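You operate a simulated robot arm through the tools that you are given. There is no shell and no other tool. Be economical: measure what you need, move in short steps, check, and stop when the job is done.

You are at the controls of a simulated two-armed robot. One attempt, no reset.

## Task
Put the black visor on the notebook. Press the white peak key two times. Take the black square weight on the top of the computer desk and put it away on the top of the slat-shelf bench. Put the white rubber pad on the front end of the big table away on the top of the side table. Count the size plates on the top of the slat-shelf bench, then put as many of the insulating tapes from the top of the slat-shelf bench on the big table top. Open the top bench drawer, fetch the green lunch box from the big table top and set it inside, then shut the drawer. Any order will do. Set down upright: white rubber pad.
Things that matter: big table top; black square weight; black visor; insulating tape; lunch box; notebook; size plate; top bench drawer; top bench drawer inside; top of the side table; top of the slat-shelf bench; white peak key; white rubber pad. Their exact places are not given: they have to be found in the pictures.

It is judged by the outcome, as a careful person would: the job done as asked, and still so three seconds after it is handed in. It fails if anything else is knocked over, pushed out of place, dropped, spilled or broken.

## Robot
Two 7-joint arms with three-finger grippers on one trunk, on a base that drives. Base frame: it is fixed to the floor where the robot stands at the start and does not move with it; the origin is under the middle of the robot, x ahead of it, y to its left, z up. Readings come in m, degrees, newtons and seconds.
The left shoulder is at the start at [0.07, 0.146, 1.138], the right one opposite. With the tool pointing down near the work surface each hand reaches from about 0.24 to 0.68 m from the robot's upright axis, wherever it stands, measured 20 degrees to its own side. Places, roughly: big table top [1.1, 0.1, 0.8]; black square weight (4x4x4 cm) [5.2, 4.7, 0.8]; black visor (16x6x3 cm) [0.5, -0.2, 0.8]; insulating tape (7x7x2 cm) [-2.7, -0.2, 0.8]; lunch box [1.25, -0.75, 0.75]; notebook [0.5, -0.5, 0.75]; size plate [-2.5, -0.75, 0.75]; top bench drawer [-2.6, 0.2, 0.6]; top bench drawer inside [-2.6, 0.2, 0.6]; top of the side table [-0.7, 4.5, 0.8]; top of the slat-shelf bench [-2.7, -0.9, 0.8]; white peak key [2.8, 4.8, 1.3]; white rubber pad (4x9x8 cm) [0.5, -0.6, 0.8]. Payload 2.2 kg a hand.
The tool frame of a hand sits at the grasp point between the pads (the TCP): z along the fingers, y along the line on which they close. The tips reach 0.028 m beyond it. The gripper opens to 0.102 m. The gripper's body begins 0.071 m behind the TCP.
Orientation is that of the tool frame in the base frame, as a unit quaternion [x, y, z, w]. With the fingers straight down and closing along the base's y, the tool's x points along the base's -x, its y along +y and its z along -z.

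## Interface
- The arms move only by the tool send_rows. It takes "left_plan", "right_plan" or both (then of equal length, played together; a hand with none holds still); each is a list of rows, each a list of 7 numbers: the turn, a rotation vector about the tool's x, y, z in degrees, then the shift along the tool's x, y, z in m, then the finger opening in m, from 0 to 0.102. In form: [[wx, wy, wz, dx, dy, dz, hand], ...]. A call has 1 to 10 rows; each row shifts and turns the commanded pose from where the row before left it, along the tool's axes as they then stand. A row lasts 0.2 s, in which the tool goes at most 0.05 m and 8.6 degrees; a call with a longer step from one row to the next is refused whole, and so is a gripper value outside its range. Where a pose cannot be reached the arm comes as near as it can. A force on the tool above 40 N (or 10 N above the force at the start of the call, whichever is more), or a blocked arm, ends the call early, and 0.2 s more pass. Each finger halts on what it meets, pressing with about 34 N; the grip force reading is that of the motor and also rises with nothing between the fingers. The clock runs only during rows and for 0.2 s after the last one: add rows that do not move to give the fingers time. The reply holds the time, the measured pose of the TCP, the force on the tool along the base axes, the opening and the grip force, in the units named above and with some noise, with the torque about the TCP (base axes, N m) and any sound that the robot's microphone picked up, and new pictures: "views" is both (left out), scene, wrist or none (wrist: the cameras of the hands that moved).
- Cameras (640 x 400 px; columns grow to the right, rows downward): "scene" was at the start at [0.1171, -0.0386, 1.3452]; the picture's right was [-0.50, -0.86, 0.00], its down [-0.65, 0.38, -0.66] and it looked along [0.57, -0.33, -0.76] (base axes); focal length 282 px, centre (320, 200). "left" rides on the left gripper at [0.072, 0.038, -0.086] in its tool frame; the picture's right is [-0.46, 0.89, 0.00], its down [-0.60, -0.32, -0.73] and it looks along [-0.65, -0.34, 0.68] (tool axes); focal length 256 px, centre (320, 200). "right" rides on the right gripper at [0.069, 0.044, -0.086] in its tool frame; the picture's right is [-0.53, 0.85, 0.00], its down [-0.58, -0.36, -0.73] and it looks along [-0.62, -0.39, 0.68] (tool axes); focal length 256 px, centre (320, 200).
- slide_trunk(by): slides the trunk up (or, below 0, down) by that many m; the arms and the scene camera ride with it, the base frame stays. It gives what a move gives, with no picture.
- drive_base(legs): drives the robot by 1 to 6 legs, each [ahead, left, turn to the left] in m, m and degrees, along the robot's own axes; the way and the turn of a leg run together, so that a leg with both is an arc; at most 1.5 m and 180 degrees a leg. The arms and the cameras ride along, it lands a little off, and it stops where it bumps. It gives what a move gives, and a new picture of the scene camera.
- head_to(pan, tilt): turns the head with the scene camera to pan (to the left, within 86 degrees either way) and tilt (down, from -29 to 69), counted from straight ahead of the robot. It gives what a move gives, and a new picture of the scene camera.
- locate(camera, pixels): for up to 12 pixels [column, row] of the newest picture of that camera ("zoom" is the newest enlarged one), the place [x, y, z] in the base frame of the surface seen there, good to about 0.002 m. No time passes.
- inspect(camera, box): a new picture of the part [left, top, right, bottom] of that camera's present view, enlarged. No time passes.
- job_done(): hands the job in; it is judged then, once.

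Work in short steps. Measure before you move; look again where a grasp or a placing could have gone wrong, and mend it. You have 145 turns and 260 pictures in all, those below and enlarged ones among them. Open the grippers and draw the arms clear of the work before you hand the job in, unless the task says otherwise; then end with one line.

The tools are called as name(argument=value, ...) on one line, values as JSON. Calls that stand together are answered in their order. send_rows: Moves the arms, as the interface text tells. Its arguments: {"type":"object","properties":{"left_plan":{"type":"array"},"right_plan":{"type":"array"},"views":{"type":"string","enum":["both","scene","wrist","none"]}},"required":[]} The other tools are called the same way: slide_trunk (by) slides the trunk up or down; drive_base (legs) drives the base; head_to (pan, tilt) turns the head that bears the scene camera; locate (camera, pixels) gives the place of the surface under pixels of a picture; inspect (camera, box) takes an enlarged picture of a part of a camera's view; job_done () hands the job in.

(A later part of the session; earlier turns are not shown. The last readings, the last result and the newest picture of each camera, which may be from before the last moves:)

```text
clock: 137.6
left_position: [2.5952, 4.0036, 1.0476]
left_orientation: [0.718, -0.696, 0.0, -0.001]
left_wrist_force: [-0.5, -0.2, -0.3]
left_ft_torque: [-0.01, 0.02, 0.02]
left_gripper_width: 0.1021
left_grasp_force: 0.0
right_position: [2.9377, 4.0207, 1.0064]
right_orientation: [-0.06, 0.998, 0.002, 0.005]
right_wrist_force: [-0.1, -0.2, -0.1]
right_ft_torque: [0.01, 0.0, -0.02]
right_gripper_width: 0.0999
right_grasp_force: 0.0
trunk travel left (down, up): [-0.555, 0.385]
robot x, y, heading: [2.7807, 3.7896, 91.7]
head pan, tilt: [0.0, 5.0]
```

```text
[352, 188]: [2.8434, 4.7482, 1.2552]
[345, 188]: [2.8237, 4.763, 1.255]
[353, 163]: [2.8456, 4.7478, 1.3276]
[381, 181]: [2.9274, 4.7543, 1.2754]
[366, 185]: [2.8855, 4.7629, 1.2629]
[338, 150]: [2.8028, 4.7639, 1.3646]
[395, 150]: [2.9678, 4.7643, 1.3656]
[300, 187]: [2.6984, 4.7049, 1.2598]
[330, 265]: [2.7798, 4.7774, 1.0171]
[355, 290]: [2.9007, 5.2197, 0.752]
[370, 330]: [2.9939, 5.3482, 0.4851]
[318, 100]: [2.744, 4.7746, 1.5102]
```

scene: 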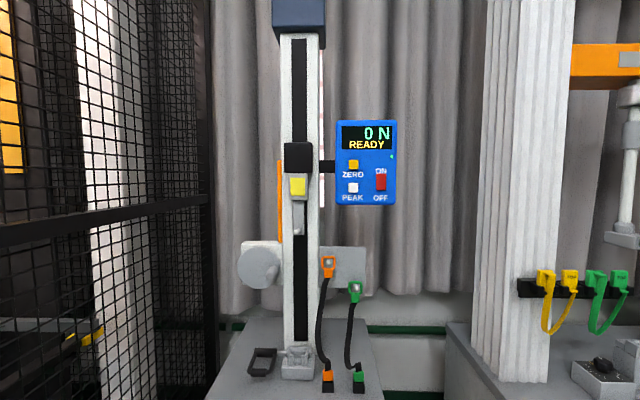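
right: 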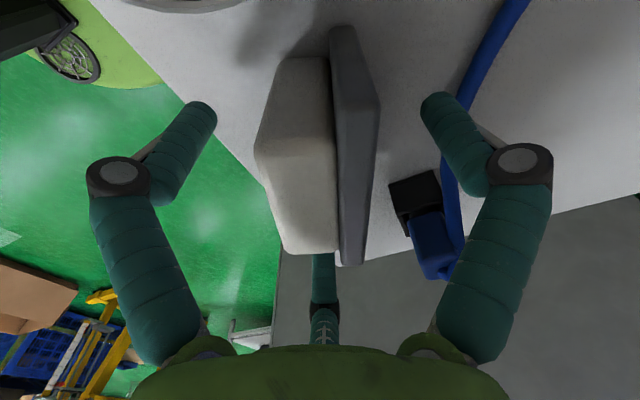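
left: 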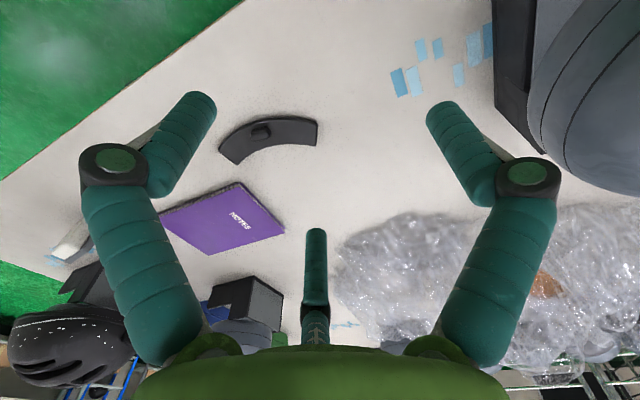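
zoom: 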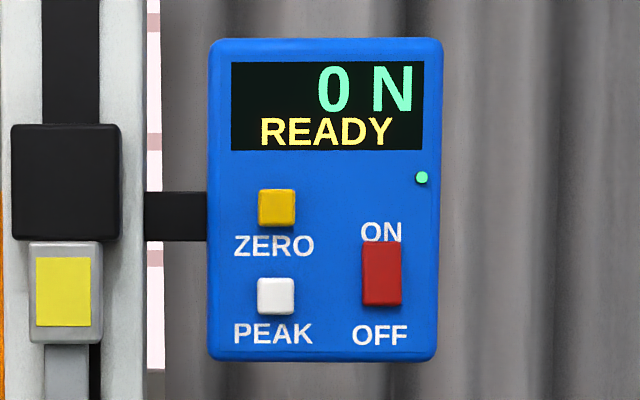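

The key is at (2.843,4.748,1.255), 1.5 cm proud, about 3 cm wide. I'll drive 0.33 m ahead and a bit right, and raise the trunk, then press with the closed left hand pointing forward.

drive_base(legs=[[0.33, -0.12, -1.7]])

slide_trunk(by=0.15)

send_rows(left_plan=[[0, 0, 0, -0.04, 0, 0, 0.08], [0, 0, 0, -0.04, 0, 0, 0.05], [0, 0, 0, -0.03, 0, 0, 0.02], [0, 0, 0, 0, 0, 0, 0], [0, 0, 0, 0, 0, 0, 0]], views="scene")

```text
clock: 139.9
left_position: [2.7103, 4.3326, 1.0483]
left_orientation: [0.712, -0.702, -0.001, -0.001]
left_wrist_force: [0.5, 0.4, -0.1]
left_ft_torque: [-0.01, 0.03, 0.0]
left_gripper_width: 0.1019
left_grasp_force: 0.0
right_position: [3.0558, 4.3424, 1.0067]
right_orientation: [-0.05, 0.999, 0.004, 0.004]
right_wrist_force: [0.7, 0.1, 0.1]
right_ft_torque: [-0.01, -0.02, 0.0]
right_gripper_width: 0.1001
right_grasp_force: 0.1
trunk travel left (down, up): [-0.555, 0.385]
robot x, y, heading: [2.8896, 4.1182, 90.8]
head pan, tilt: [0.0, 5.0]
```

scene: 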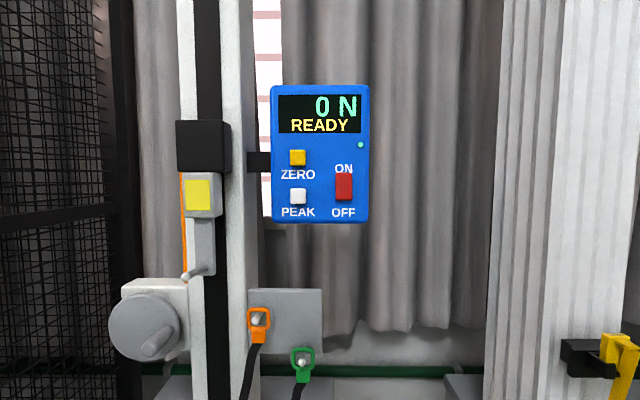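

```text
clock: 141.6
left_position: [2.7103, 4.3308, 1.1979]
left_orientation: [0.712, -0.703, 0.0, -0.001]
left_wrist_force: [0.0, 0.0, 0.9]
left_ft_torque: [0.0, 0.05, 0.0]
left_gripper_width: 0.1022
left_grasp_force: 0.1
right_position: [3.056, 4.3431, 1.1565]
right_orientation: [-0.049, 0.999, 0.003, 0.004]
right_wrist_force: [0.7, -1.1, 0.3]
right_ft_torque: [0.0, -0.01, -0.03]
right_gripper_width: 0.1002
right_grasp_force: 0.0
trunk travel left (down, up): [-0.705, 0.235]
robot x, y, heading: [2.8949, 4.113, 90.7]
head pan, tilt: [0.0, 5.0]
```

```text
clock: 142.8
left_position: [2.7094, 4.4422, 1.2002]
left_orientation: [0.712, -0.702, -0.001, -0.001]
left_wrist_force: [0.7, -0.9, 0.4]
left_ft_torque: [0.01, 0.04, 0.01]
left_gripper_width: 0.0021
left_grasp_force: 31.6
right_position: [3.0559, 4.3428, 1.1565]
right_orientation: [-0.05, 0.999, 0.004, 0.004]
right_wrist_force: [-0.4, -0.6, 0.0]
right_ft_torque: [-0.02, 0.03, -0.01]
right_gripper_width: 0.1
right_grasp_force: 0.1
trunk travel left (down, up): [-0.705, 0.235]
robot x, y, heading: [2.8918, 4.1156, 90.9]
head pan, tilt: [0.0, 5.0]
```

scene: 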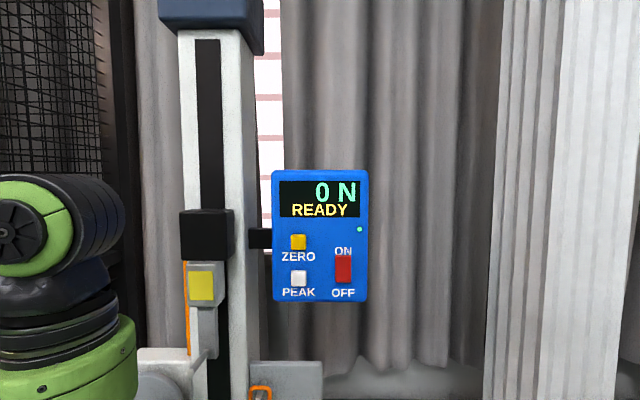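

Pitching the left hand up by 85° so that the closed fingers point at the meter.

send_rows(left_plan=[[0, -8.5, 0, 0, 0, 0, 0], [0, -8.5, 0, 0, 0, 0, 0], [0, -8.5, 0, 0, 0, 0, 0], [0, -8.5, 0, 0, 0, 0, 0], [0, -8.5, 0, 0, 0, 0, 0], [0, -8.5, 0, 0, 0, 0, 0], [0, -8.5, 0, 0, 0, 0, 0], [0, -8.5, 0, 0, 0, 0, 0], [0, -8.5, 0, 0, 0, 0, 0], [0, -8.5, 0, 0, 0, 0, 0]], views="scene")

```text
clock: 145.0
left_position: [2.7473, 4.5231, 1.335]
left_orientation: [0.524, -0.517, -0.482, -0.475]
left_wrist_force: [-0.2, 0.5, -0.5]
left_ft_torque: [-0.01, 0.0, -0.02]
left_gripper_width: 0.0022
left_grasp_force: 31.9
left hand out of reach, approached as far as the arm can: row 5, 6, 7, 8, 9, 10
right_position: [3.0572, 4.3439, 1.1566]
right_orientation: [-0.05, 0.999, 0.002, 0.004]
right_wrist_force: [0.3, 0.5, -0.2]
right_ft_torque: [0.0, 0.0, -0.02]
right_gripper_width: 0.1
right_grasp_force: 0.1
trunk travel left (down, up): [-0.705, 0.235]
robot x, y, heading: [2.8894, 4.1131, 90.5]
head pan, tilt: [0.0, 5.0]
```

scene: 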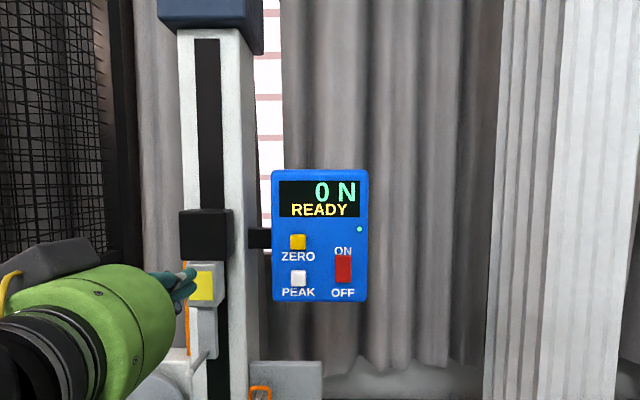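

The hand points forward, though it was pushed out because it was too close to the body. I'll make a small step to learn where the commanded pose is.

send_rows(left_plan=[[0, -5, 0, 0, 0, 0, 0], [0, 0, 0, 0, -0.03, 0.035, 0], [0, 0, 0, 0, -0.03, 0.035, 0], [0, 0, 0, 0, 0, 0, 0]], views="none")

```text
clock: 146.0
left_position: [2.8098, 4.5997, 1.3454]
left_orientation: [-0.502, 0.496, 0.503, 0.498]
left_wrist_force: [-0.2, 0.3, -0.1]
left_ft_torque: [0.02, 0.0, -0.03]
left_gripper_width: 0.0023
left_grasp_force: 31.5
left hand out of reach, approached as far as the arm can: row 1
right_position: [3.055, 4.3419, 1.1567]
right_orientation: [-0.05, 0.999, 0.003, 0.005]
right_wrist_force: [0.5, 0.1, -0.2]
right_ft_torque: [0.04, -0.02, 0.02]
right_gripper_width: 0.1
right_grasp_force: 0.0
trunk travel left (down, up): [-0.705, 0.235]
robot x, y, heading: [2.8955, 4.113, 90.6]
head pan, tilt: [0.0, 5.0]
```

The commanded pose follows the measured one. Now lowering 0.09 m and aligning with the key at (2.843, ·, 1.2555), tips about 6 cm short of it.

send_rows(left_plan=[[0, 0, 0, 0.03, -0.0112, 0.0, 0], [0, 0, 0, 0.03, -0.0112, 0.02, 0], [0, 0, 0, 0.03, -0.0112, 0.02, 0], [0, 0, 0, 0, 0, 0.02, 0], [0, 0, 0, 0, 0, 0, 0]], views="scene")

```text
clock: 147.2
left_position: [2.8421, 4.6639, 1.2543]
left_orientation: [-0.503, 0.496, 0.504, 0.497]
left_wrist_force: [-1.0, 0.4, 0.4]
left_ft_torque: [0.01, 0.01, 0.01]
left_gripper_width: 0.0019
left_grasp_force: 31.8
right_position: [3.0569, 4.3412, 1.1562]
right_orientation: [-0.049, 0.999, 0.004, 0.004]
right_wrist_force: [-0.2, 0.3, 0.4]
right_ft_torque: [0.01, 0.06, 0.02]
right_gripper_width: 0.1003
right_grasp_force: 0.1
trunk travel left (down, up): [-0.705, 0.235]
robot x, y, heading: [2.8944, 4.1144, 90.6]
head pan, tilt: [0.0, 5.0]
```

scene: 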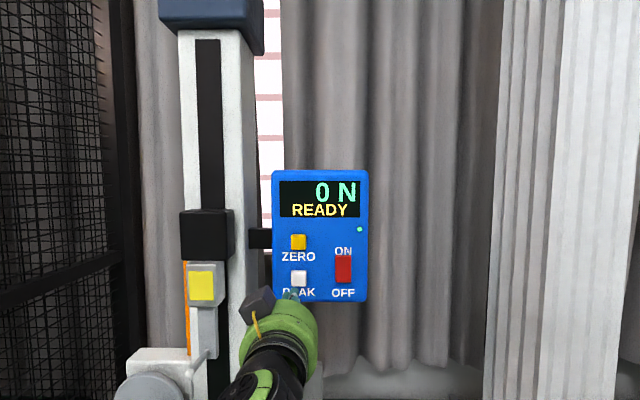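

Aligned. Advancing: tips will just touch at +0.056 m; I press to about +0.061 m and watch force, sound and display.

send_rows(left_plan=[[0, 0, 0, 0, 0, 0.04, 0], [0, 0, 0, 0, 0, 0.012, 0], [0, 0, 0, 0, 0, 0.005, 0], [0, 0, 0, 0, 0, 0.004, 0], [0, 0, 0, 0, 0, 0, 0]], views="scene")

inspect(camera="scene", box=[255, 165, 380, 315])

```text
clock: 148.4
left_position: [2.8427, 4.7228, 1.2553]
left_orientation: [-0.502, 0.496, 0.504, 0.498]
left_wrist_force: [0.2, 0.2, -0.4]
left_ft_torque: [0.01, -0.01, -0.02]
left_gripper_width: 0.0019
left_grasp_force: 31.4
right_position: [3.0567, 4.3423, 1.158]
right_orientation: [-0.049, 0.999, 0.004, 0.004]
right_wrist_force: [0.1, -0.2, 0.3]
right_ft_torque: [-0.04, -0.01, 0.03]
right_gripper_width: 0.1
right_grasp_force: 0.1
trunk travel left (down, up): [-0.705, 0.235]
robot x, y, heading: [2.8968, 4.1111, 90.7]
head pan, tilt: [0.0, 5.0]
```

scene: 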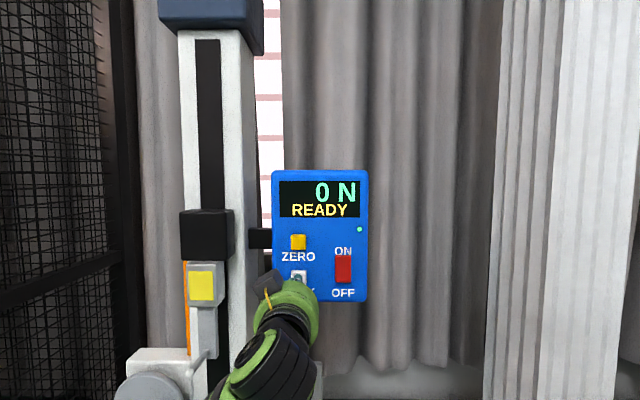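

```text
2.67 times, centred on (318, 240) of scene
```

zoom: 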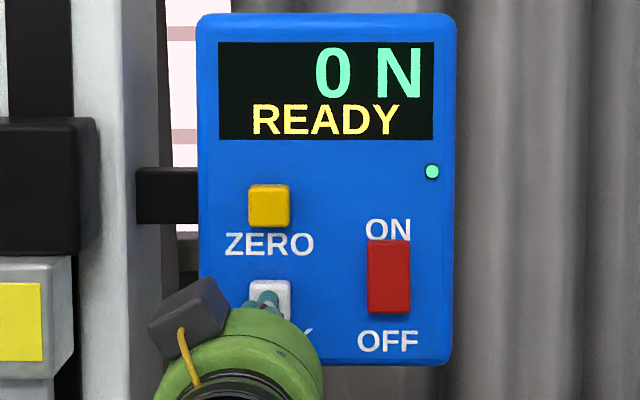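

On target, no contact yet. Advancing a few mm more.

send_rows(left_plan=[[0, 0, 0, 0, 0, 0.003, 0], [0, 0, 0, 0, 0, 0.003, 0]], views="scene")

```text
clock: 149.0
left_position: [2.8423, 4.7279, 1.2553]
left_orientation: [-0.502, 0.497, 0.503, 0.498]
left_wrist_force: [0.4, -3.5, -0.5]
left_ft_torque: [-0.06, 0.03, -0.08]
left_gripper_width: 0.0025
left_grasp_force: 30.9
right_position: [3.0569, 4.3422, 1.1574]
right_orientation: [-0.051, 0.999, 0.004, 0.004]
right_wrist_force: [-0.2, 0.6, 0.2]
right_ft_torque: [0.01, 0.0, -0.01]
right_gripper_width: 0.0999
right_grasp_force: 0.0
trunk travel left (down, up): [-0.705, 0.235]
robot x, y, heading: [2.8912, 4.1141, 90.5]
head pan, tilt: [0.0, 5.0]
heard: click
```

scene: 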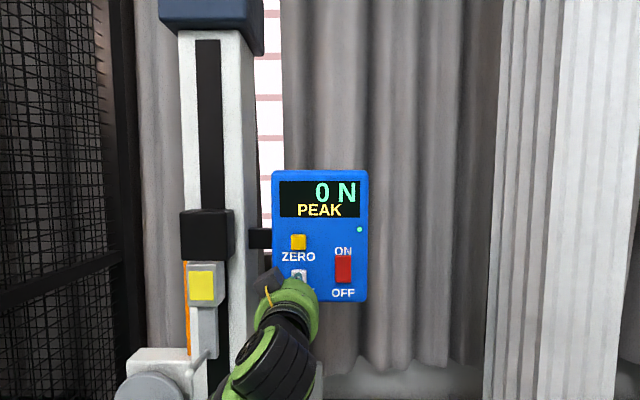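

A click was heard and the display reads "PEAK": one press registered. I'll back off 3 cm, pause, then press again by the same depth.

send_rows(left_plan=[[0, 0, 0, 0, 0, -0.015, 0], [0, 0, 0, 0, 0, -0.015, 0], [0, 0, 0, 0, 0, 0, 0], [0, 0, 0, 0, 0, 0, 0], [0, 0, 0, 0, 0, 0, 0]], views="scene")

send_rows(left_plan=[[0, 0, 0, 0, 0, 0.015, 0], [0, 0, 0, 0, 0, 0.009, 0], [0, 0, 0, 0, 0, 0.003, 0], [0, 0, 0, 0, 0, 0.003, 0]], views="scene")

```text
clock: 150.2
left_position: [2.8423, 4.6991, 1.2572]
left_orientation: [-0.503, 0.496, 0.504, 0.497]
left_wrist_force: [0.4, -0.5, -0.3]
left_ft_torque: [0.03, 0.02, -0.01]
left_gripper_width: 0.0019
left_grasp_force: 31.2
right_position: [3.0559, 4.3441, 1.1563]
right_orientation: [-0.049, 0.999, 0.004, 0.004]
right_wrist_force: [0.6, -0.4, 0.6]
right_ft_torque: [0.0, 0.0, 0.03]
right_gripper_width: 0.1
right_grasp_force: 0.1
trunk travel left (down, up): [-0.705, 0.235]
robot x, y, heading: [2.8931, 4.116, 90.9]
head pan, tilt: [0.0, 5.0]
```

scene: 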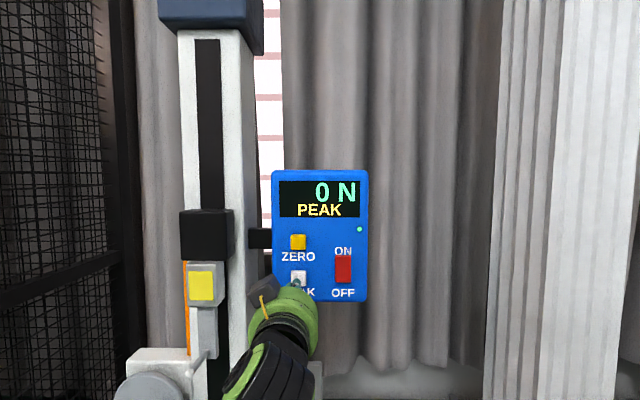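

```text
clock: 151.2
left_position: [2.8422, 4.7282, 1.2569]
left_orientation: [-0.503, 0.497, 0.503, 0.497]
left_wrist_force: [0.6, -4.1, -1.8]
left_ft_torque: [-0.1, 0.01, -0.05]
left_gripper_width: 0.002
left_grasp_force: 31.0
right_position: [3.0562, 4.3419, 1.1565]
right_orientation: [-0.049, 0.999, 0.003, 0.005]
right_wrist_force: [0.1, -0.6, -0.2]
right_ft_torque: [0.03, 0.0, 0.01]
right_gripper_width: 0.1
right_grasp_force: 0.0
trunk travel left (down, up): [-0.705, 0.235]
robot x, y, heading: [2.894, 4.1178, 90.7]
head pan, tilt: [0.0, 5.0]
heard: click
```

scene: 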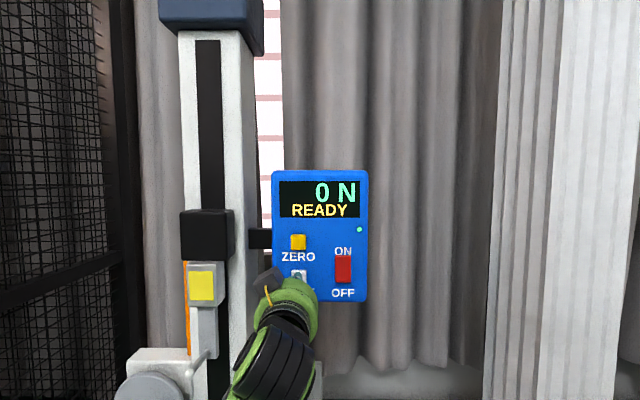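

Second click heard and the display is back to READY: two presses done. Retracting the hand and backing the base away, then pitching the hand down again.

send_rows(left_plan=[[0, 0, 0, 0, 0, -0.03, 0], [0, 0, 0, 0, 0, -0.03, 0], [0, 0, 0, 0, 0, 0, 0]], views="none")

drive_base(legs=[[-0.3, 0, -0.5]])

send_rows(left_plan=[[0, 8.5, 0, 0, 0, 0, 0.05], [0, 8.5, 0, 0, 0, 0, 0.1], [0, 8.5, 0, 0, 0, 0, 0.1], [0, 8.5, 0, 0, 0, 0, 0.1], [0, 8.5, 0, 0, 0, 0, 0.1], [0, 8.5, 0, 0, 0, 0, 0.1], [0, 8.5, 0, 0, 0, 0, 0.1], [0, 8.5, 0, 0, 0, 0, 0.1], [0, 8.5, 0, 0, 0, 0, 0.1], [0, 8.5, 0, 0, 0, 0, 0.1]], views="none")

head_to(pan=-55, tilt=15)

```text
clock: 152.0
left_position: [2.8412, 4.6719, 1.2558]
left_orientation: [-0.503, 0.496, 0.503, 0.498]
left_wrist_force: [-0.3, -0.7, -1.3]
left_ft_torque: [0.0, 0.01, 0.01]
left_gripper_width: 0.0022
left_grasp_force: 31.9
right_position: [3.0567, 4.3441, 1.1579]
right_orientation: [-0.051, 0.999, 0.003, 0.004]
right_wrist_force: [0.8, 0.6, 0.5]
right_ft_torque: [0.02, 0.02, -0.03]
right_gripper_width: 0.1
right_grasp_force: 0.2
trunk travel left (down, up): [-0.705, 0.235]
robot x, y, heading: [2.8921, 4.1177, 90.5]
head pan, tilt: [0.0, 5.0]
```

```text
clock: 154.0
left_position: [2.8502, 4.383, 1.2555]
left_orientation: [0.502, -0.499, -0.501, -0.499]
left_wrist_force: [0.2, -0.3, 0.1]
left_ft_torque: [0.03, 0.0, -0.01]
left_gripper_width: 0.002
left_grasp_force: 31.5
right_position: [3.0603, 4.052, 1.1572]
right_orientation: [-0.044, 0.999, 0.004, 0.004]
right_wrist_force: [-0.2, -0.1, 0.5]
right_ft_torque: [0.0, 0.01, 0.03]
right_gripper_width: 0.0999
right_grasp_force: 0.1
trunk travel left (down, up): [-0.705, 0.235]
robot x, y, heading: [2.8965, 3.8234, 90.1]
head pan, tilt: [0.0, 5.0]
```

scene: 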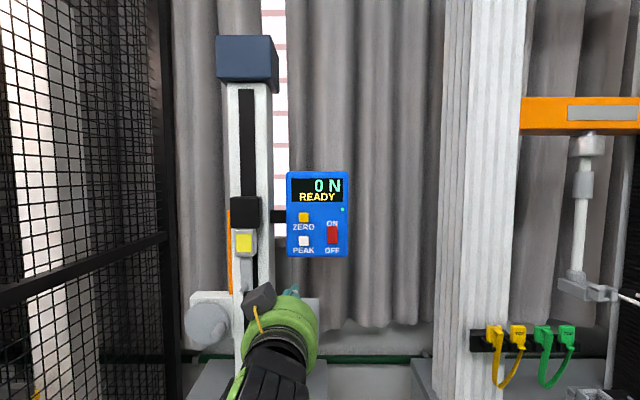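

```text
clock: 156.2
left_position: [2.831, 4.4188, 1.2219]
left_orientation: [0.707, -0.704, -0.047, -0.048]
left_wrist_force: [0.5, 0.6, 0.0]
left_ft_torque: [-0.02, -0.01, -0.02]
left_gripper_width: 0.1
left_grasp_force: 0.1
left hand out of reach, approached as far as the arm can: row 4, 5, 6, 7, 9, 10
right_position: [3.0588, 4.0518, 1.1567]
right_orientation: [-0.045, 0.999, 0.003, 0.005]
right_wrist_force: [1.2, 0.4, -0.3]
right_ft_torque: [-0.03, -0.01, 0.0]
right_gripper_width: 0.0999
right_grasp_force: 0.1
trunk travel left (down, up): [-0.705, 0.235]
robot x, y, heading: [2.898, 3.8211, 90.1]
head pan, tilt: [0.0, 5.0]
```

```text
clock: 157.5
left_position: [2.8324, 4.4192, 1.2245]
left_orientation: [0.707, -0.704, -0.049, -0.049]
left_wrist_force: [-0.9, -0.3, -0.2]
left_ft_torque: [0.0, 0.04, 0.02]
left_gripper_width: 0.0994
left_grasp_force: 0.0
right_position: [3.0606, 4.0498, 1.1576]
right_orientation: [-0.046, 0.999, 0.003, 0.004]
right_wrist_force: [0.0, 0.1, -0.3]
right_ft_torque: [0.0, 0.01, 0.04]
right_gripper_width: 0.1001
right_grasp_force: 0.0
trunk travel left (down, up): [-0.705, 0.235]
robot x, y, heading: [2.8992, 3.8235, 90.5]
head pan, tilt: [-55.0, 15.0]
```

scene: 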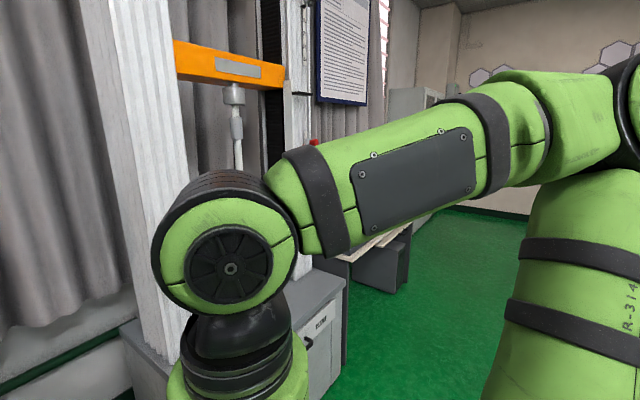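

Pulling the left hand back in, then driving sideways east toward the computer desk.

send_rows(left_plan=[[0, 7.8, 0, 0, 0, 0, 0.1], [0, 0, 0, 0.045, 0.012, 0, 0.1], [0, 0, 0, 0.045, 0.012, 0, 0.1], [0, 0, 0, 0.045, 0.012, 0.01, 0.1], [0, 0, 0, 0.045, 0.012, 0.01, 0.1], [0, 0, 0, 0.045, 0.012, 0.01, 0.1], [0, 0, 0, 0.045, 0.012, 0.02, 0.1], [0, 0, 0, 0, 0, 0, 0.1]], views="none")

drive_base(legs=[[0, -1.1, 0]])

head_to(pan=-70, tilt=25)

```text
refused: row 7 steps farther than a row can; nothing moved
```

```text
clock: 163.1
left_position: [3.9034, 4.4339, 1.2245]
left_orientation: [0.716, -0.695, -0.049, -0.048]
left_wrist_force: [-0.4, -0.4, -0.6]
left_ft_torque: [0.0, 0.01, 0.0]
left_gripper_width: 0.0999
left_grasp_force: 0.1
right_position: [4.1424, 4.0717, 1.1564]
right_orientation: [-0.057, 0.998, 0.003, 0.004]
right_wrist_force: [-0.6, 0.1, -0.5]
right_ft_torque: [-0.02, 0.01, 0.02]
right_gripper_width: 0.0999
right_grasp_force: 0.1
trunk travel left (down, up): [-0.705, 0.235]
robot x, y, heading: [3.9859, 3.8408, 92.1]
head pan, tilt: [-55.0, 15.0]
```

scene: 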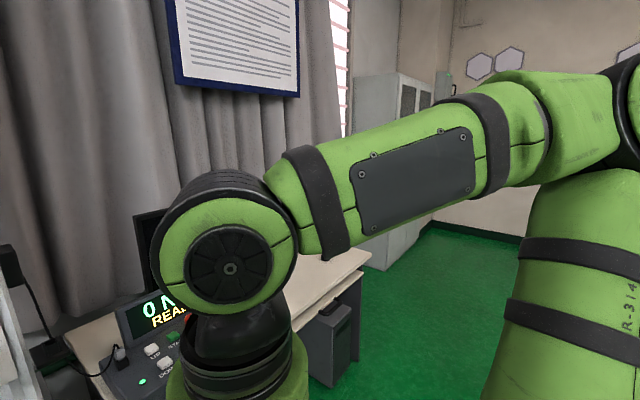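

```text
clock: 163.8
left_position: [3.9055, 4.432, 1.2233]
left_orientation: [0.716, -0.694, -0.05, -0.047]
left_wrist_force: [0.2, 0.2, 0.4]
left_ft_torque: [-0.01, 0.0, -0.02]
left_gripper_width: 0.1001
left_grasp_force: 0.1
right_position: [4.1436, 4.0718, 1.1561]
right_orientation: [-0.057, 0.998, 0.002, 0.005]
right_wrist_force: [0.3, -0.9, 0.6]
right_ft_torque: [-0.01, -0.02, 0.0]
right_gripper_width: 0.0999
right_grasp_force: 0.1
trunk travel left (down, up): [-0.705, 0.235]
robot x, y, heading: [3.9833, 3.8431, 91.8]
head pan, tilt: [-70.0, 25.0]
```

scene: 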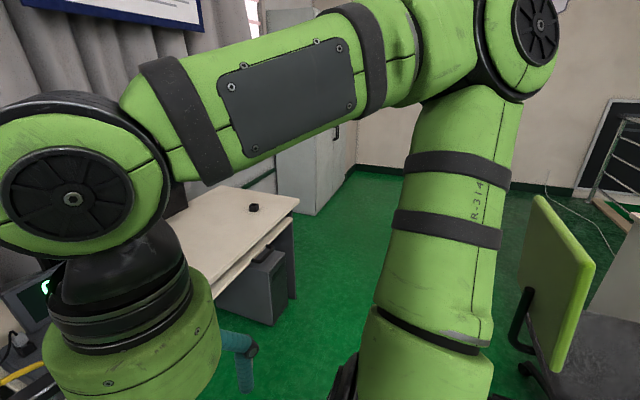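

A small black object sits on the desk at (253,208), probably the weight; the chair is at right. Measuring both.

locate(camera="scene", pixels=[[253, 208], [298, 198], [240, 235], [545, 200], [535, 380], [590, 280], [262, 320]])

inspect(camera="scene", box=[160, 150, 340, 280])

send_rows(left_plan=[[0, 7.8, 0, 0, 0, 0, 0.1], [0, 0, 0, 0.04, 0.012, 0, 0.1], [0, 0, 0, 0.04, 0.012, 0, 0.1], [0, 0, 0, 0.04, 0.012, 0.01, 0.1], [0, 0, 0, 0.04, 0.012, 0.01, 0.1], [0, 0, 0, 0.04, 0.012, 0.01, 0.1], [0, 0, 0, 0.04, 0.012, 0.02, 0.1], [0, 0, 0, 0, 0, 0, 0.1]], views="none")

```text
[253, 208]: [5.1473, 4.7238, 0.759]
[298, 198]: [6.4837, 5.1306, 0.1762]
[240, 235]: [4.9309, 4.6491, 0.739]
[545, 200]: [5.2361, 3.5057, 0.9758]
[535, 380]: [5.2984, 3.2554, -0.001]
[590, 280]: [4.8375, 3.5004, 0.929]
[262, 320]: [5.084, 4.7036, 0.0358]
```

```text
3.08 times, centred on (250, 215) of scene
```

zoom: 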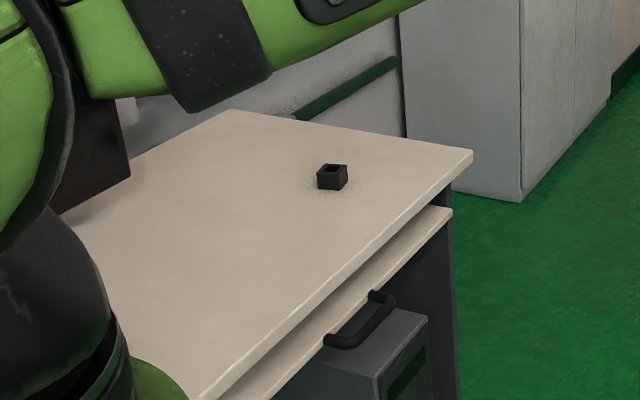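

```text
clock: 165.6
left_position: [3.8925, 4.414, 1.2537]
left_orientation: [0.72, -0.691, -0.041, -0.046]
left_wrist_force: [0.1, 0.0, 0.6]
left_ft_torque: [-0.03, -0.04, 0.01]
left_gripper_width: 0.1004
left_grasp_force: 0.0
left hand out of reach, approached as far as the arm can: row 1, 2, 3, 4, 5, 6, 7
right_position: [4.1425, 4.0727, 1.1577]
right_orientation: [-0.057, 0.998, 0.003, 0.005]
right_wrist_force: [-0.2, 0.3, 0.3]
right_ft_torque: [-0.02, -0.02, 0.04]
right_gripper_width: 0.1001
right_grasp_force: 0.1
trunk travel left (down, up): [-0.705, 0.235]
robot x, y, heading: [3.9884, 3.836, 91.6]
head pan, tilt: [-70.0, 25.0]
```

The weight is at about (5.147,4.724); the chair stays at y≤3.5. The left arm is stuck high, so I'll lower that hand first, then pull it in.

send_rows(left_plan=[[0, 0, 0, 0, 0, 0.04, 0.1], [0, 0, 0, 0, 0, 0.04, 0.1], [0, 0, 0, 0, 0, 0.04, 0.1], [0, 0, 0, 0, 0, 0.04, 0.1], [0, 0, 0, 0.04, 0, 0, 0.1], [0, 0, 0, 0.04, 0, 0, 0.1], [0, 0, 0, 0.04, 0, 0, 0.1], [0, 0, 0, 0.04, 0, 0, 0.1], [0, 0, 0, 0.04, 0, 0, 0.1]], views="none")

drive_base(legs=[[0.15, -0.95, -1.6]])

head_to(pan=-20, tilt=30)

```text
clock: 167.6
left_position: [3.9537, 4.4515, 1.1331]
left_orientation: [0.719, -0.692, -0.042, -0.044]
left_wrist_force: [0.5, 0.1, -0.6]
left_ft_torque: [0.0, 0.01, 0.02]
left_gripper_width: 0.0999
left_grasp_force: 0.0
left hand out of reach, approached as far as the arm can: row 1, 2, 3, 4, 5, 6, 7, 8, 9
right_position: [4.1427, 4.0715, 1.1576]
right_orientation: [-0.058, 0.998, 0.003, 0.005]
right_wrist_force: [-0.2, 0.6, -0.2]
right_ft_torque: [-0.01, 0.0, 0.03]
right_gripper_width: 0.1001
right_grasp_force: 0.0
trunk travel left (down, up): [-0.705, 0.235]
robot x, y, heading: [3.9829, 3.8363, 91.6]
head pan, tilt: [-70.0, 25.0]
```

```text
clock: 172.6
left_position: [4.9205, 4.6145, 1.1339]
left_orientation: [0.707, -0.705, -0.041, -0.046]
left_wrist_force: [0.2, -0.4, -0.2]
left_ft_torque: [-0.02, -0.03, 0.03]
left_gripper_width: 0.1002
left_grasp_force: 0.0
right_position: [5.0948, 4.2257, 1.1579]
right_orientation: [-0.039, 0.999, 0.004, 0.005]
right_wrist_force: [0.6, 0.8, -0.6]
right_ft_torque: [0.0, -0.01, -0.01]
right_gripper_width: 0.0999
right_grasp_force: 0.0
trunk travel left (down, up): [-0.705, 0.235]
robot x, y, heading: [4.9283, 3.9988, 89.3]
head pan, tilt: [-70.0, 25.0]
```

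scene: 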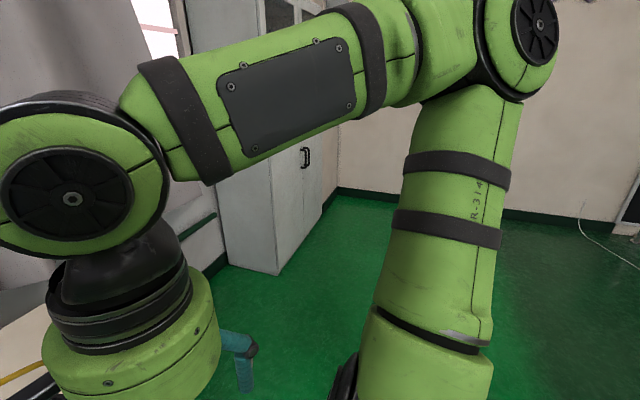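

```text
clock: 173.8
left_position: [4.9196, 4.6131, 1.1339]
left_orientation: [0.706, -0.705, -0.041, -0.046]
left_wrist_force: [-0.4, -0.7, 0.4]
left_ft_torque: [-0.02, 0.01, 0.01]
left_gripper_width: 0.1001
left_grasp_force: 0.1
right_position: [5.097, 4.2258, 1.1576]
right_orientation: [-0.039, 0.999, 0.003, 0.005]
right_wrist_force: [0.1, -0.9, -0.9]
right_ft_torque: [-0.01, -0.02, 0.04]
right_gripper_width: 0.1002
right_grasp_force: 0.0
trunk travel left (down, up): [-0.705, 0.235]
robot x, y, heading: [4.9255, 4.0019, 89.4]
head pan, tilt: [-20.0, 30.0]
```

scene: 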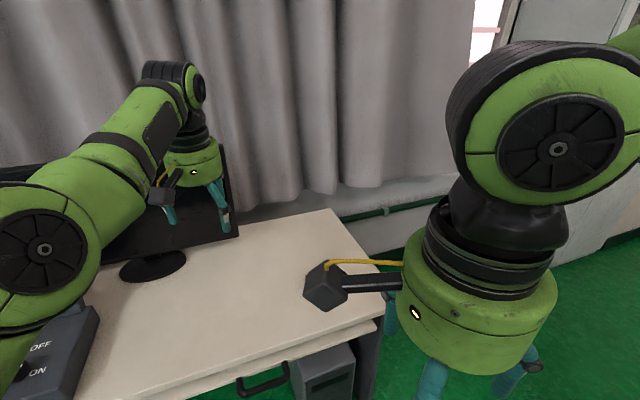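

The left arm got into an awkward, fully stretched configuration near the monitor. I'll back off a little and unfold it: pitch up partly, then pull it back.

drive_base(legs=[[-0.12, 0.35, 0.6]])

send_rows(left_plan=[[0, -8.5, 0, 0, 0, 0, 0.1], [0, -8.5, 0, 0, 0, 0, 0.1], [0, -8.5, 0, 0, 0, 0, 0.1], [0, -8.5, 0, 0, 0, 0, 0.1], [0, 0, 0, 0.025, 0, -0.025, 0.1], [0, 0, 0, 0.025, 0, -0.025, 0.1], [0, 0, 0, 0.025, 0, -0.025, 0.1], [0, 0, 0, 0.025, 0, -0.025, 0.1]], views="none")

head_to(pan=15, tilt=25)

```text
clock: 176.1
left_position: [4.575, 4.4925, 1.1341]
left_orientation: [0.71, -0.702, -0.041, -0.044]
left_wrist_force: [0.7, -0.3, 0.0]
left_ft_torque: [0.02, 0.02, 0.0]
left_gripper_width: 0.0999
left_grasp_force: 0.0
right_position: [4.7567, 4.1058, 1.1566]
right_orientation: [-0.044, 0.999, 0.003, 0.003]
right_wrist_force: [-0.5, 1.7, -0.1]
right_ft_torque: [0.0, 0.04, 0.01]
right_gripper_width: 0.1003
right_grasp_force: 0.1
trunk travel left (down, up): [-0.705, 0.235]
robot x, y, heading: [4.586, 3.8815, 90.0]
head pan, tilt: [-20.0, 30.0]
```

scene: 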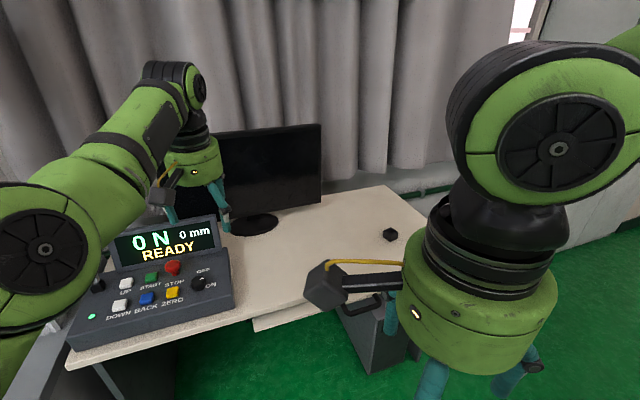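

```text
clock: 177.9
left_position: [4.6009, 4.5767, 1.224]
left_orientation: [0.667, -0.658, -0.246, -0.248]
left_wrist_force: [0.5, 0.9, -1.1]
left_ft_torque: [0.01, 0.02, -0.01]
left_gripper_width: 0.1001
left_grasp_force: 0.0
left hand out of reach, approached as far as the arm can: row 1, 2, 3, 4, 5, 6, 7, 8
right_position: [4.7546, 4.1055, 1.1574]
right_orientation: [-0.043, 0.999, 0.004, 0.004]
right_wrist_force: [0.2, 0.0, -0.2]
right_ft_torque: [0.03, -0.03, 0.0]
right_gripper_width: 0.1001
right_grasp_force: 0.0
trunk travel left (down, up): [-0.705, 0.235]
robot x, y, heading: [4.5906, 3.8793, 90.4]
head pan, tilt: [-20.0, 30.0]
```

```text
clock: 178.9
left_position: [4.6017, 4.5787, 1.2247]
left_orientation: [0.667, -0.657, -0.247, -0.248]
left_wrist_force: [-0.1, -0.1, 0.2]
left_ft_torque: [0.02, 0.0, 0.02]
left_gripper_width: 0.1001
left_grasp_force: 0.0
right_position: [4.7544, 4.1068, 1.1561]
right_orientation: [-0.044, 0.999, 0.003, 0.005]
right_wrist_force: [0.2, -0.4, -0.3]
right_ft_torque: [0.01, -0.03, 0.01]
right_gripper_width: 0.1
right_grasp_force: 0.0
trunk travel left (down, up): [-0.705, 0.235]
robot x, y, heading: [4.5828, 3.8788, 90.0]
head pan, tilt: [15.0, 25.0]
```

scene: 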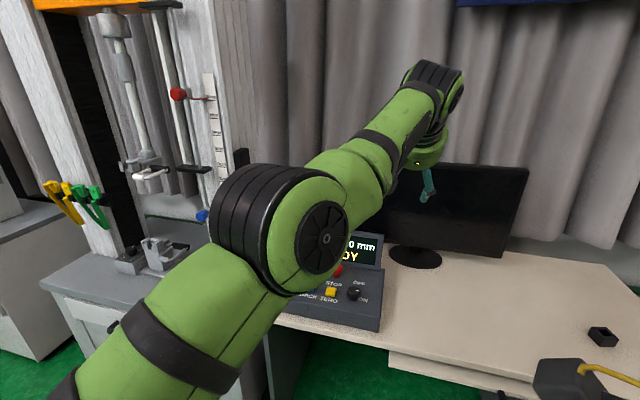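

The left arm looks straight (singular). I'll back the base to gain free space, then try sideways/down motions to bend the elbow.

drive_base(legs=[[0, 0.3, 0], [-0.4, 0, 0]])

send_rows(left_plan=[[0, 0, 0, 0, 0.04, 0.02, 0.1], [0, 0, 0, 0, 0.04, 0.02, 0.1], [0, 0, 0, 0, 0.04, 0.02, 0.1], [0, 0, 0, 0, 0.04, 0.02, 0.1], [0, 0, 0, 0.03, 0.02, 0.02, 0.1], [0, 0, 0, 0.03, 0.02, 0.02, 0.1]], views="scene")

```text
clock: 183.1
left_position: [4.3057, 4.1787, 1.2237]
left_orientation: [0.664, -0.662, -0.245, -0.248]
left_wrist_force: [0.0, -0.1, 0.2]
left_ft_torque: [0.01, 0.01, 0.02]
left_gripper_width: 0.0999
left_grasp_force: 0.1
right_position: [4.4533, 3.7055, 1.1562]
right_orientation: [-0.037, 0.999, 0.003, 0.003]
right_wrist_force: [-0.5, 0.0, 0.9]
right_ft_torque: [-0.02, -0.02, 0.0]
right_gripper_width: 0.1
right_grasp_force: 0.0
trunk travel left (down, up): [-0.705, 0.235]
robot x, y, heading: [4.2833, 3.4771, 89.3]
head pan, tilt: [15.0, 25.0]
```

scene: 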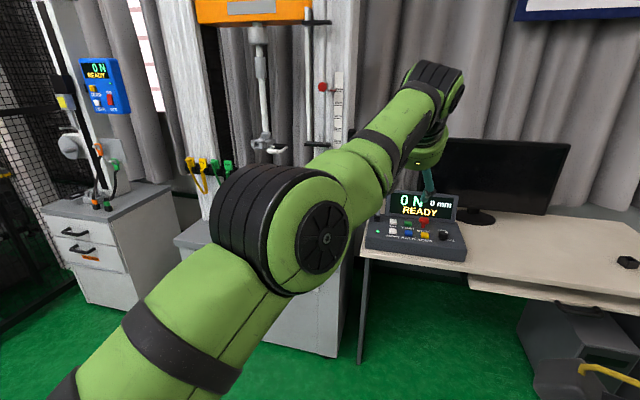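

```text
clock: 184.5
left_position: [4.112, 4.2636, 1.1028]
left_orientation: [0.664, -0.662, -0.244, -0.248]
left_wrist_force: [-0.4, -0.2, 0.1]
left_ft_torque: [-0.01, 0.01, 0.0]
left_gripper_width: 0.0997
left_grasp_force: 0.0
left hand out of reach, approached as far as the arm can: row 1, 2, 5, 6
right_position: [4.4516, 3.7057, 1.1566]
right_orientation: [-0.038, 0.999, 0.003, 0.004]
right_wrist_force: [-0.2, -0.1, 0.2]
right_ft_torque: [-0.02, -0.04, 0.0]
right_gripper_width: 0.1002
right_grasp_force: 0.1
trunk travel left (down, up): [-0.705, 0.235]
robot x, y, heading: [4.2872, 3.4816, 89.3]
head pan, tilt: [15.0, 25.0]
```

scene: 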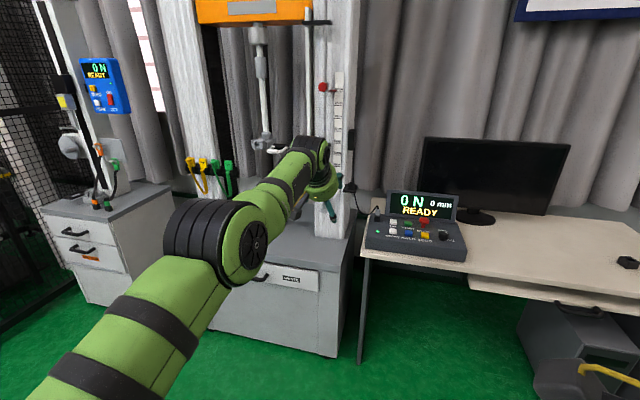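

It moved partly. Trying a pure pull back with a slight sideways component.

send_rows(left_plan=[[0, 0, 0, 0.03, 0.01, -0.026, 0.1], [0, 0, 0, 0.03, 0.01, -0.026, 0.1], [0, 0, 0, 0.03, 0.01, -0.026, 0.1], [0, 0, 0, 0.03, 0.0, -0.026, 0.1], [0, 0, 0, 0.03, 0.0, -0.026, 0.1], [0, 0, 0, 0.03, 0.0, -0.026, 0.1]], views="none")

```text
clock: 185.9
left_position: [4.0985, 4.2551, 1.1435]
left_orientation: [0.664, -0.661, -0.244, -0.248]
left_wrist_force: [0.4, -0.6, 0.4]
left_ft_torque: [0.03, 0.0, 0.0]
left_gripper_width: 0.1
left_grasp_force: 0.0
left hand out of reach, approached as far as the arm can: row 1, 2, 3, 4, 5, 6
right_position: [4.4528, 3.7042, 1.1574]
right_orientation: [-0.039, 0.999, 0.002, 0.004]
right_wrist_force: [-0.2, 0.1, 0.3]
right_ft_torque: [-0.01, -0.02, 0.0]
right_gripper_width: 0.0998
right_grasp_force: 0.1
trunk travel left (down, up): [-0.705, 0.235]
robot x, y, heading: [4.2845, 3.4786, 89.5]
head pan, tilt: [15.0, 25.0]
```

Probing tangential directions (up, then right) to find which one bends the elbow.

send_rows(left_plan=[[0, 0, 0, -0.026, 0, -0.03, 0.1], [0, 0, 0, -0.026, 0, -0.03, 0.1], [0, 0, 0, -0.026, 0, -0.03, 0.1], [0, 0, 0, 0, -0.04, 0, 0.1], [0, 0, 0, 0, -0.04, 0, 0.1], [0, 0, 0, 0, -0.04, 0, 0.1], [0, 0, 0, 0, 0.04, 0, 0.1], [0, 0, 0, 0, 0.04, 0, 0.1], [0, 0, 0, 0.026, 0, 0.03, 0.1], [0, 0, 0, 0.026, 0, 0.03, 0.1]], views="none")

```text
clock: 188.1
left_position: [4.1345, 4.2058, 1.1578]
left_orientation: [0.664, -0.661, -0.245, -0.249]
left_wrist_force: [-1.1, 0.7, 0.2]
left_ft_torque: [-0.02, -0.01, 0.01]
left_gripper_width: 0.1001
left_grasp_force: 0.1
left hand out of reach, approached as far as the arm can: row 1, 2, 3, 4, 5, 6
right_position: [4.452, 3.7046, 1.1569]
right_orientation: [-0.038, 0.999, 0.003, 0.005]
right_wrist_force: [-0.4, -0.3, 0.2]
right_ft_torque: [0.0, -0.02, 0.0]
right_gripper_width: 0.1003
right_grasp_force: 0.1
trunk travel left (down, up): [-0.705, 0.235]
robot x, y, heading: [4.2832, 3.4805, 89.3]
head pan, tilt: [15.0, 25.0]
```

Left and down work. Combining left with back, and down with back.

send_rows(left_plan=[[0, 0, 0, 0.0, 0.04, 0, 0.1], [0, 0, 0, 0.0227, 0.03, -0.0195, 0.1], [0, 0, 0, 0.0227, 0.03, -0.0195, 0.1], [0, 0, 0, 0.03, 0.0, 0.012, 0.1], [0, 0, 0, 0.03, 0.0, 0.012, 0.1], [0, 0, 0, 0.03, 0.0, 0.012, 0.1], [0, 0, 0, 0.03, 0.0, -0.026, 0.1], [0, 0, 0, 0.03, 0.0, -0.026, 0.1]], views="none")

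```text
clock: 189.9
left_position: [4.0349, 4.0177, 1.0722]
left_orientation: [0.663, -0.662, -0.245, -0.25]
left_wrist_force: [-0.2, -0.5, -0.1]
left_ft_torque: [0.06, 0.03, -0.06]
left_gripper_width: 0.0999
left_grasp_force: 0.1
right_position: [4.4503, 3.701, 1.1575]
right_orientation: [-0.039, 0.999, 0.004, 0.005]
right_wrist_force: [-0.2, 0.2, 1.1]
right_ft_torque: [0.04, -0.02, 0.02]
right_gripper_width: 0.1
right_grasp_force: 0.1
trunk travel left (down, up): [-0.705, 0.235]
robot x, y, heading: [4.2833, 3.4805, 89.4]
head pan, tilt: [15.0, 25.0]
```

The arm is free again. Pitching the hand back down and drawing it in.

send_rows(left_plan=[[0, 8.2, 0, 0, 0, 0, 0.1], [0, 8.2, 0, 0, 0, 0, 0.1], [0, 8.2, 0, 0, 0, 0, 0.1], [0, 8.2, 0, 0, 0, 0, 0.1], [0, 8.2, 0, 0, 0, 0, 0.1], [0, 0, 0, 0.04, 0, 0, 0.1], [0, 0, 0, 0.04, 0, 0, 0.1], [0, 0, 0, 0.04, 0, 0, 0.1], [0, 0, 0, 0.04, -0.02, 0, 0.1], [0, 0, 0, 0.04, -0.02, 0, 0.1]], views="scene")

```text
clock: 192.1
left_position: [4.0741, 3.8226, 1.0753]
left_orientation: [0.708, -0.707, 0.002, -0.002]
left_wrist_force: [-1.0, 0.0, 0.0]
left_ft_torque: [0.0, -0.03, 0.02]
left_gripper_width: 0.1
left_grasp_force: 0.0
right_position: [4.4528, 3.7026, 1.1571]
right_orientation: [-0.037, 0.999, 0.004, 0.005]
right_wrist_force: [-0.2, 0.3, -0.1]
right_ft_torque: [-0.01, 0.01, 0.0]
right_gripper_width: 0.1
right_grasp_force: 0.0
trunk travel left (down, up): [-0.705, 0.235]
robot x, y, heading: [4.287, 3.4765, 89.2]
head pan, tilt: [15.0, 25.0]
```

scene: 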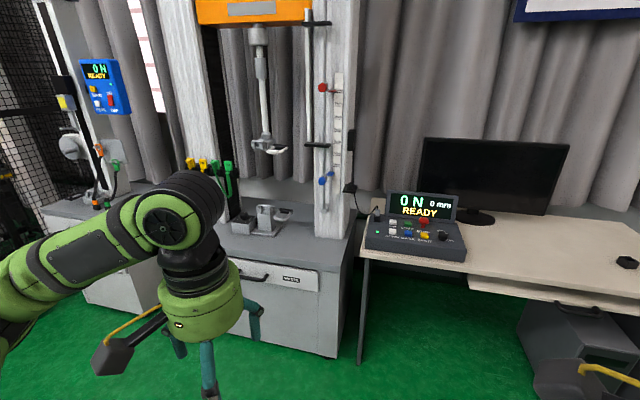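

Left arm recovered. Now on to the weight: raise the left hand a bit, drive to about (4.95,4.0), and look.

send_rows(left_plan=[[0, 0, 0, 0.02, 0, -0.04, 0.1], [0, 0, 0, 0.02, 0, -0.04, 0.1], [0, 0, 0, 0.02, 0, -0.02, 0.1]], views="none")

drive_base(legs=[[0.46, 0, 0.7], [0, -0.67, 0], [0.2, 0, 0]])

head_to(pan=-15, tilt=45)

```text
clock: 192.9
left_position: [4.0728, 3.7602, 1.1753]
left_orientation: [0.708, -0.706, 0.004, -0.001]
left_wrist_force: [-0.2, -0.2, -0.2]
left_ft_torque: [0.03, 0.0, 0.03]
left_gripper_width: 0.1001
left_grasp_force: 0.1
right_position: [4.4522, 3.7038, 1.1575]
right_orientation: [-0.037, 0.999, 0.003, 0.004]
right_wrist_force: [0.4, 1.0, 0.3]
right_ft_torque: [0.02, -0.01, 0.03]
right_gripper_width: 0.0999
right_grasp_force: 0.1
trunk travel left (down, up): [-0.705, 0.235]
robot x, y, heading: [4.2796, 3.4833, 89.5]
head pan, tilt: [15.0, 25.0]
```

```text
clock: 200.1
left_position: [4.7353, 4.4118, 1.1749]
left_orientation: [-0.704, 0.71, -0.002, 0.002]
left_wrist_force: [1.3, -0.6, -0.2]
left_ft_torque: [0.04, -0.01, 0.0]
left_gripper_width: 0.1
left_grasp_force: 0.0
right_position: [5.1136, 4.3503, 1.1565]
right_orientation: [-0.032, 0.999, 0.003, 0.004]
right_wrist_force: [1.1, -0.5, -0.6]
right_ft_torque: [-0.03, -0.02, -0.01]
right_gripper_width: 0.1
right_grasp_force: 0.2
trunk travel left (down, up): [-0.705, 0.235]
robot x, y, heading: [4.9434, 4.1296, 88.8]
head pan, tilt: [15.0, 25.0]
```

scene: 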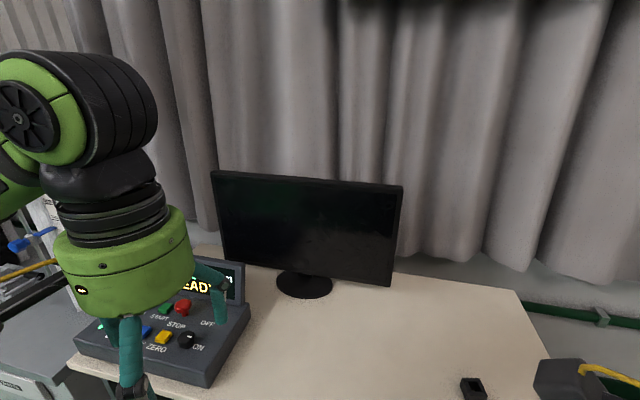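

```text
clock: 201.0
left_position: [4.7339, 4.412, 1.1751]
left_orientation: [-0.703, 0.711, -0.003, 0.002]
left_wrist_force: [-0.2, -0.2, 0.1]
left_ft_torque: [-0.01, 0.01, -0.01]
left_gripper_width: 0.1003
left_grasp_force: 0.1
right_position: [5.1147, 4.3502, 1.1575]
right_orientation: [-0.033, 0.999, 0.003, 0.005]
right_wrist_force: [-0.3, -0.2, -0.1]
right_ft_torque: [0.03, -0.01, 0.01]
right_gripper_width: 0.0999
right_grasp_force: 0.0
trunk travel left (down, up): [-0.705, 0.235]
robot x, y, heading: [4.9442, 4.1287, 88.9]
head pan, tilt: [-15.0, 45.0]
```

scene: 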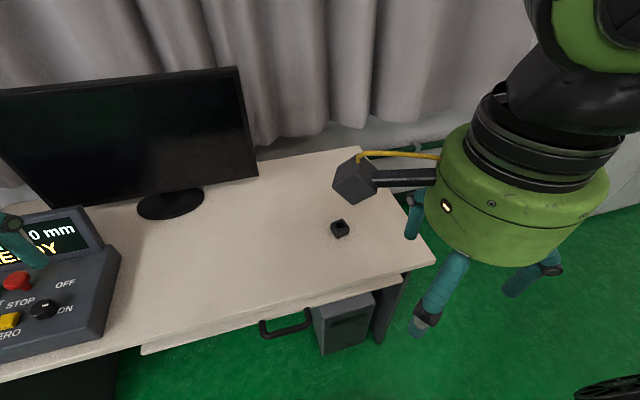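

locate(camera="scene", pixels=[[341, 224], [331, 229], [348, 234], [338, 236], [345, 219], [340, 250], [115, 250], [70, 215], [105, 320], [340, 300]])

inspect(camera="scene", box=[300, 200, 380, 255])

```text
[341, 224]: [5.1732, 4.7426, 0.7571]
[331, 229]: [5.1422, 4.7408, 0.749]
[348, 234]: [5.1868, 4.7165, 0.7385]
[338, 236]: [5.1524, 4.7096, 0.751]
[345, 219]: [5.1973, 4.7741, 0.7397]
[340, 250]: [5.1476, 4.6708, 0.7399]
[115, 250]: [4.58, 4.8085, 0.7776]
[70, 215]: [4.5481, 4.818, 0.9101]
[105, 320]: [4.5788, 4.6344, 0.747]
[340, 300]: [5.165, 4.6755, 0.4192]
```

```text
7.27 times, centred on (340, 228) of scene
```

zoom: 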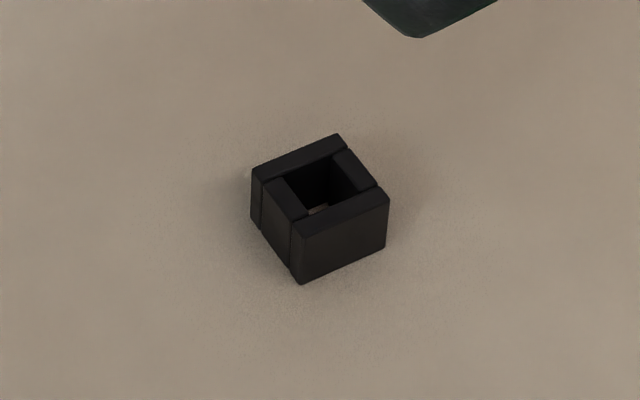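

locate(camera="zoom", pixels=[[337, 140], [257, 173], [384, 198], [300, 226], [300, 280], [340, 245], [268, 215]])

```text
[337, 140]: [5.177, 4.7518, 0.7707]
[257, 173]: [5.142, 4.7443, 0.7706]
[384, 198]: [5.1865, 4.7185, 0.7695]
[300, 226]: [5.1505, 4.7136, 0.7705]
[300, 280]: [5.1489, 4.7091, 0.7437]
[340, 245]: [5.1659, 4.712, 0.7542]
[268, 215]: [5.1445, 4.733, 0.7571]
```

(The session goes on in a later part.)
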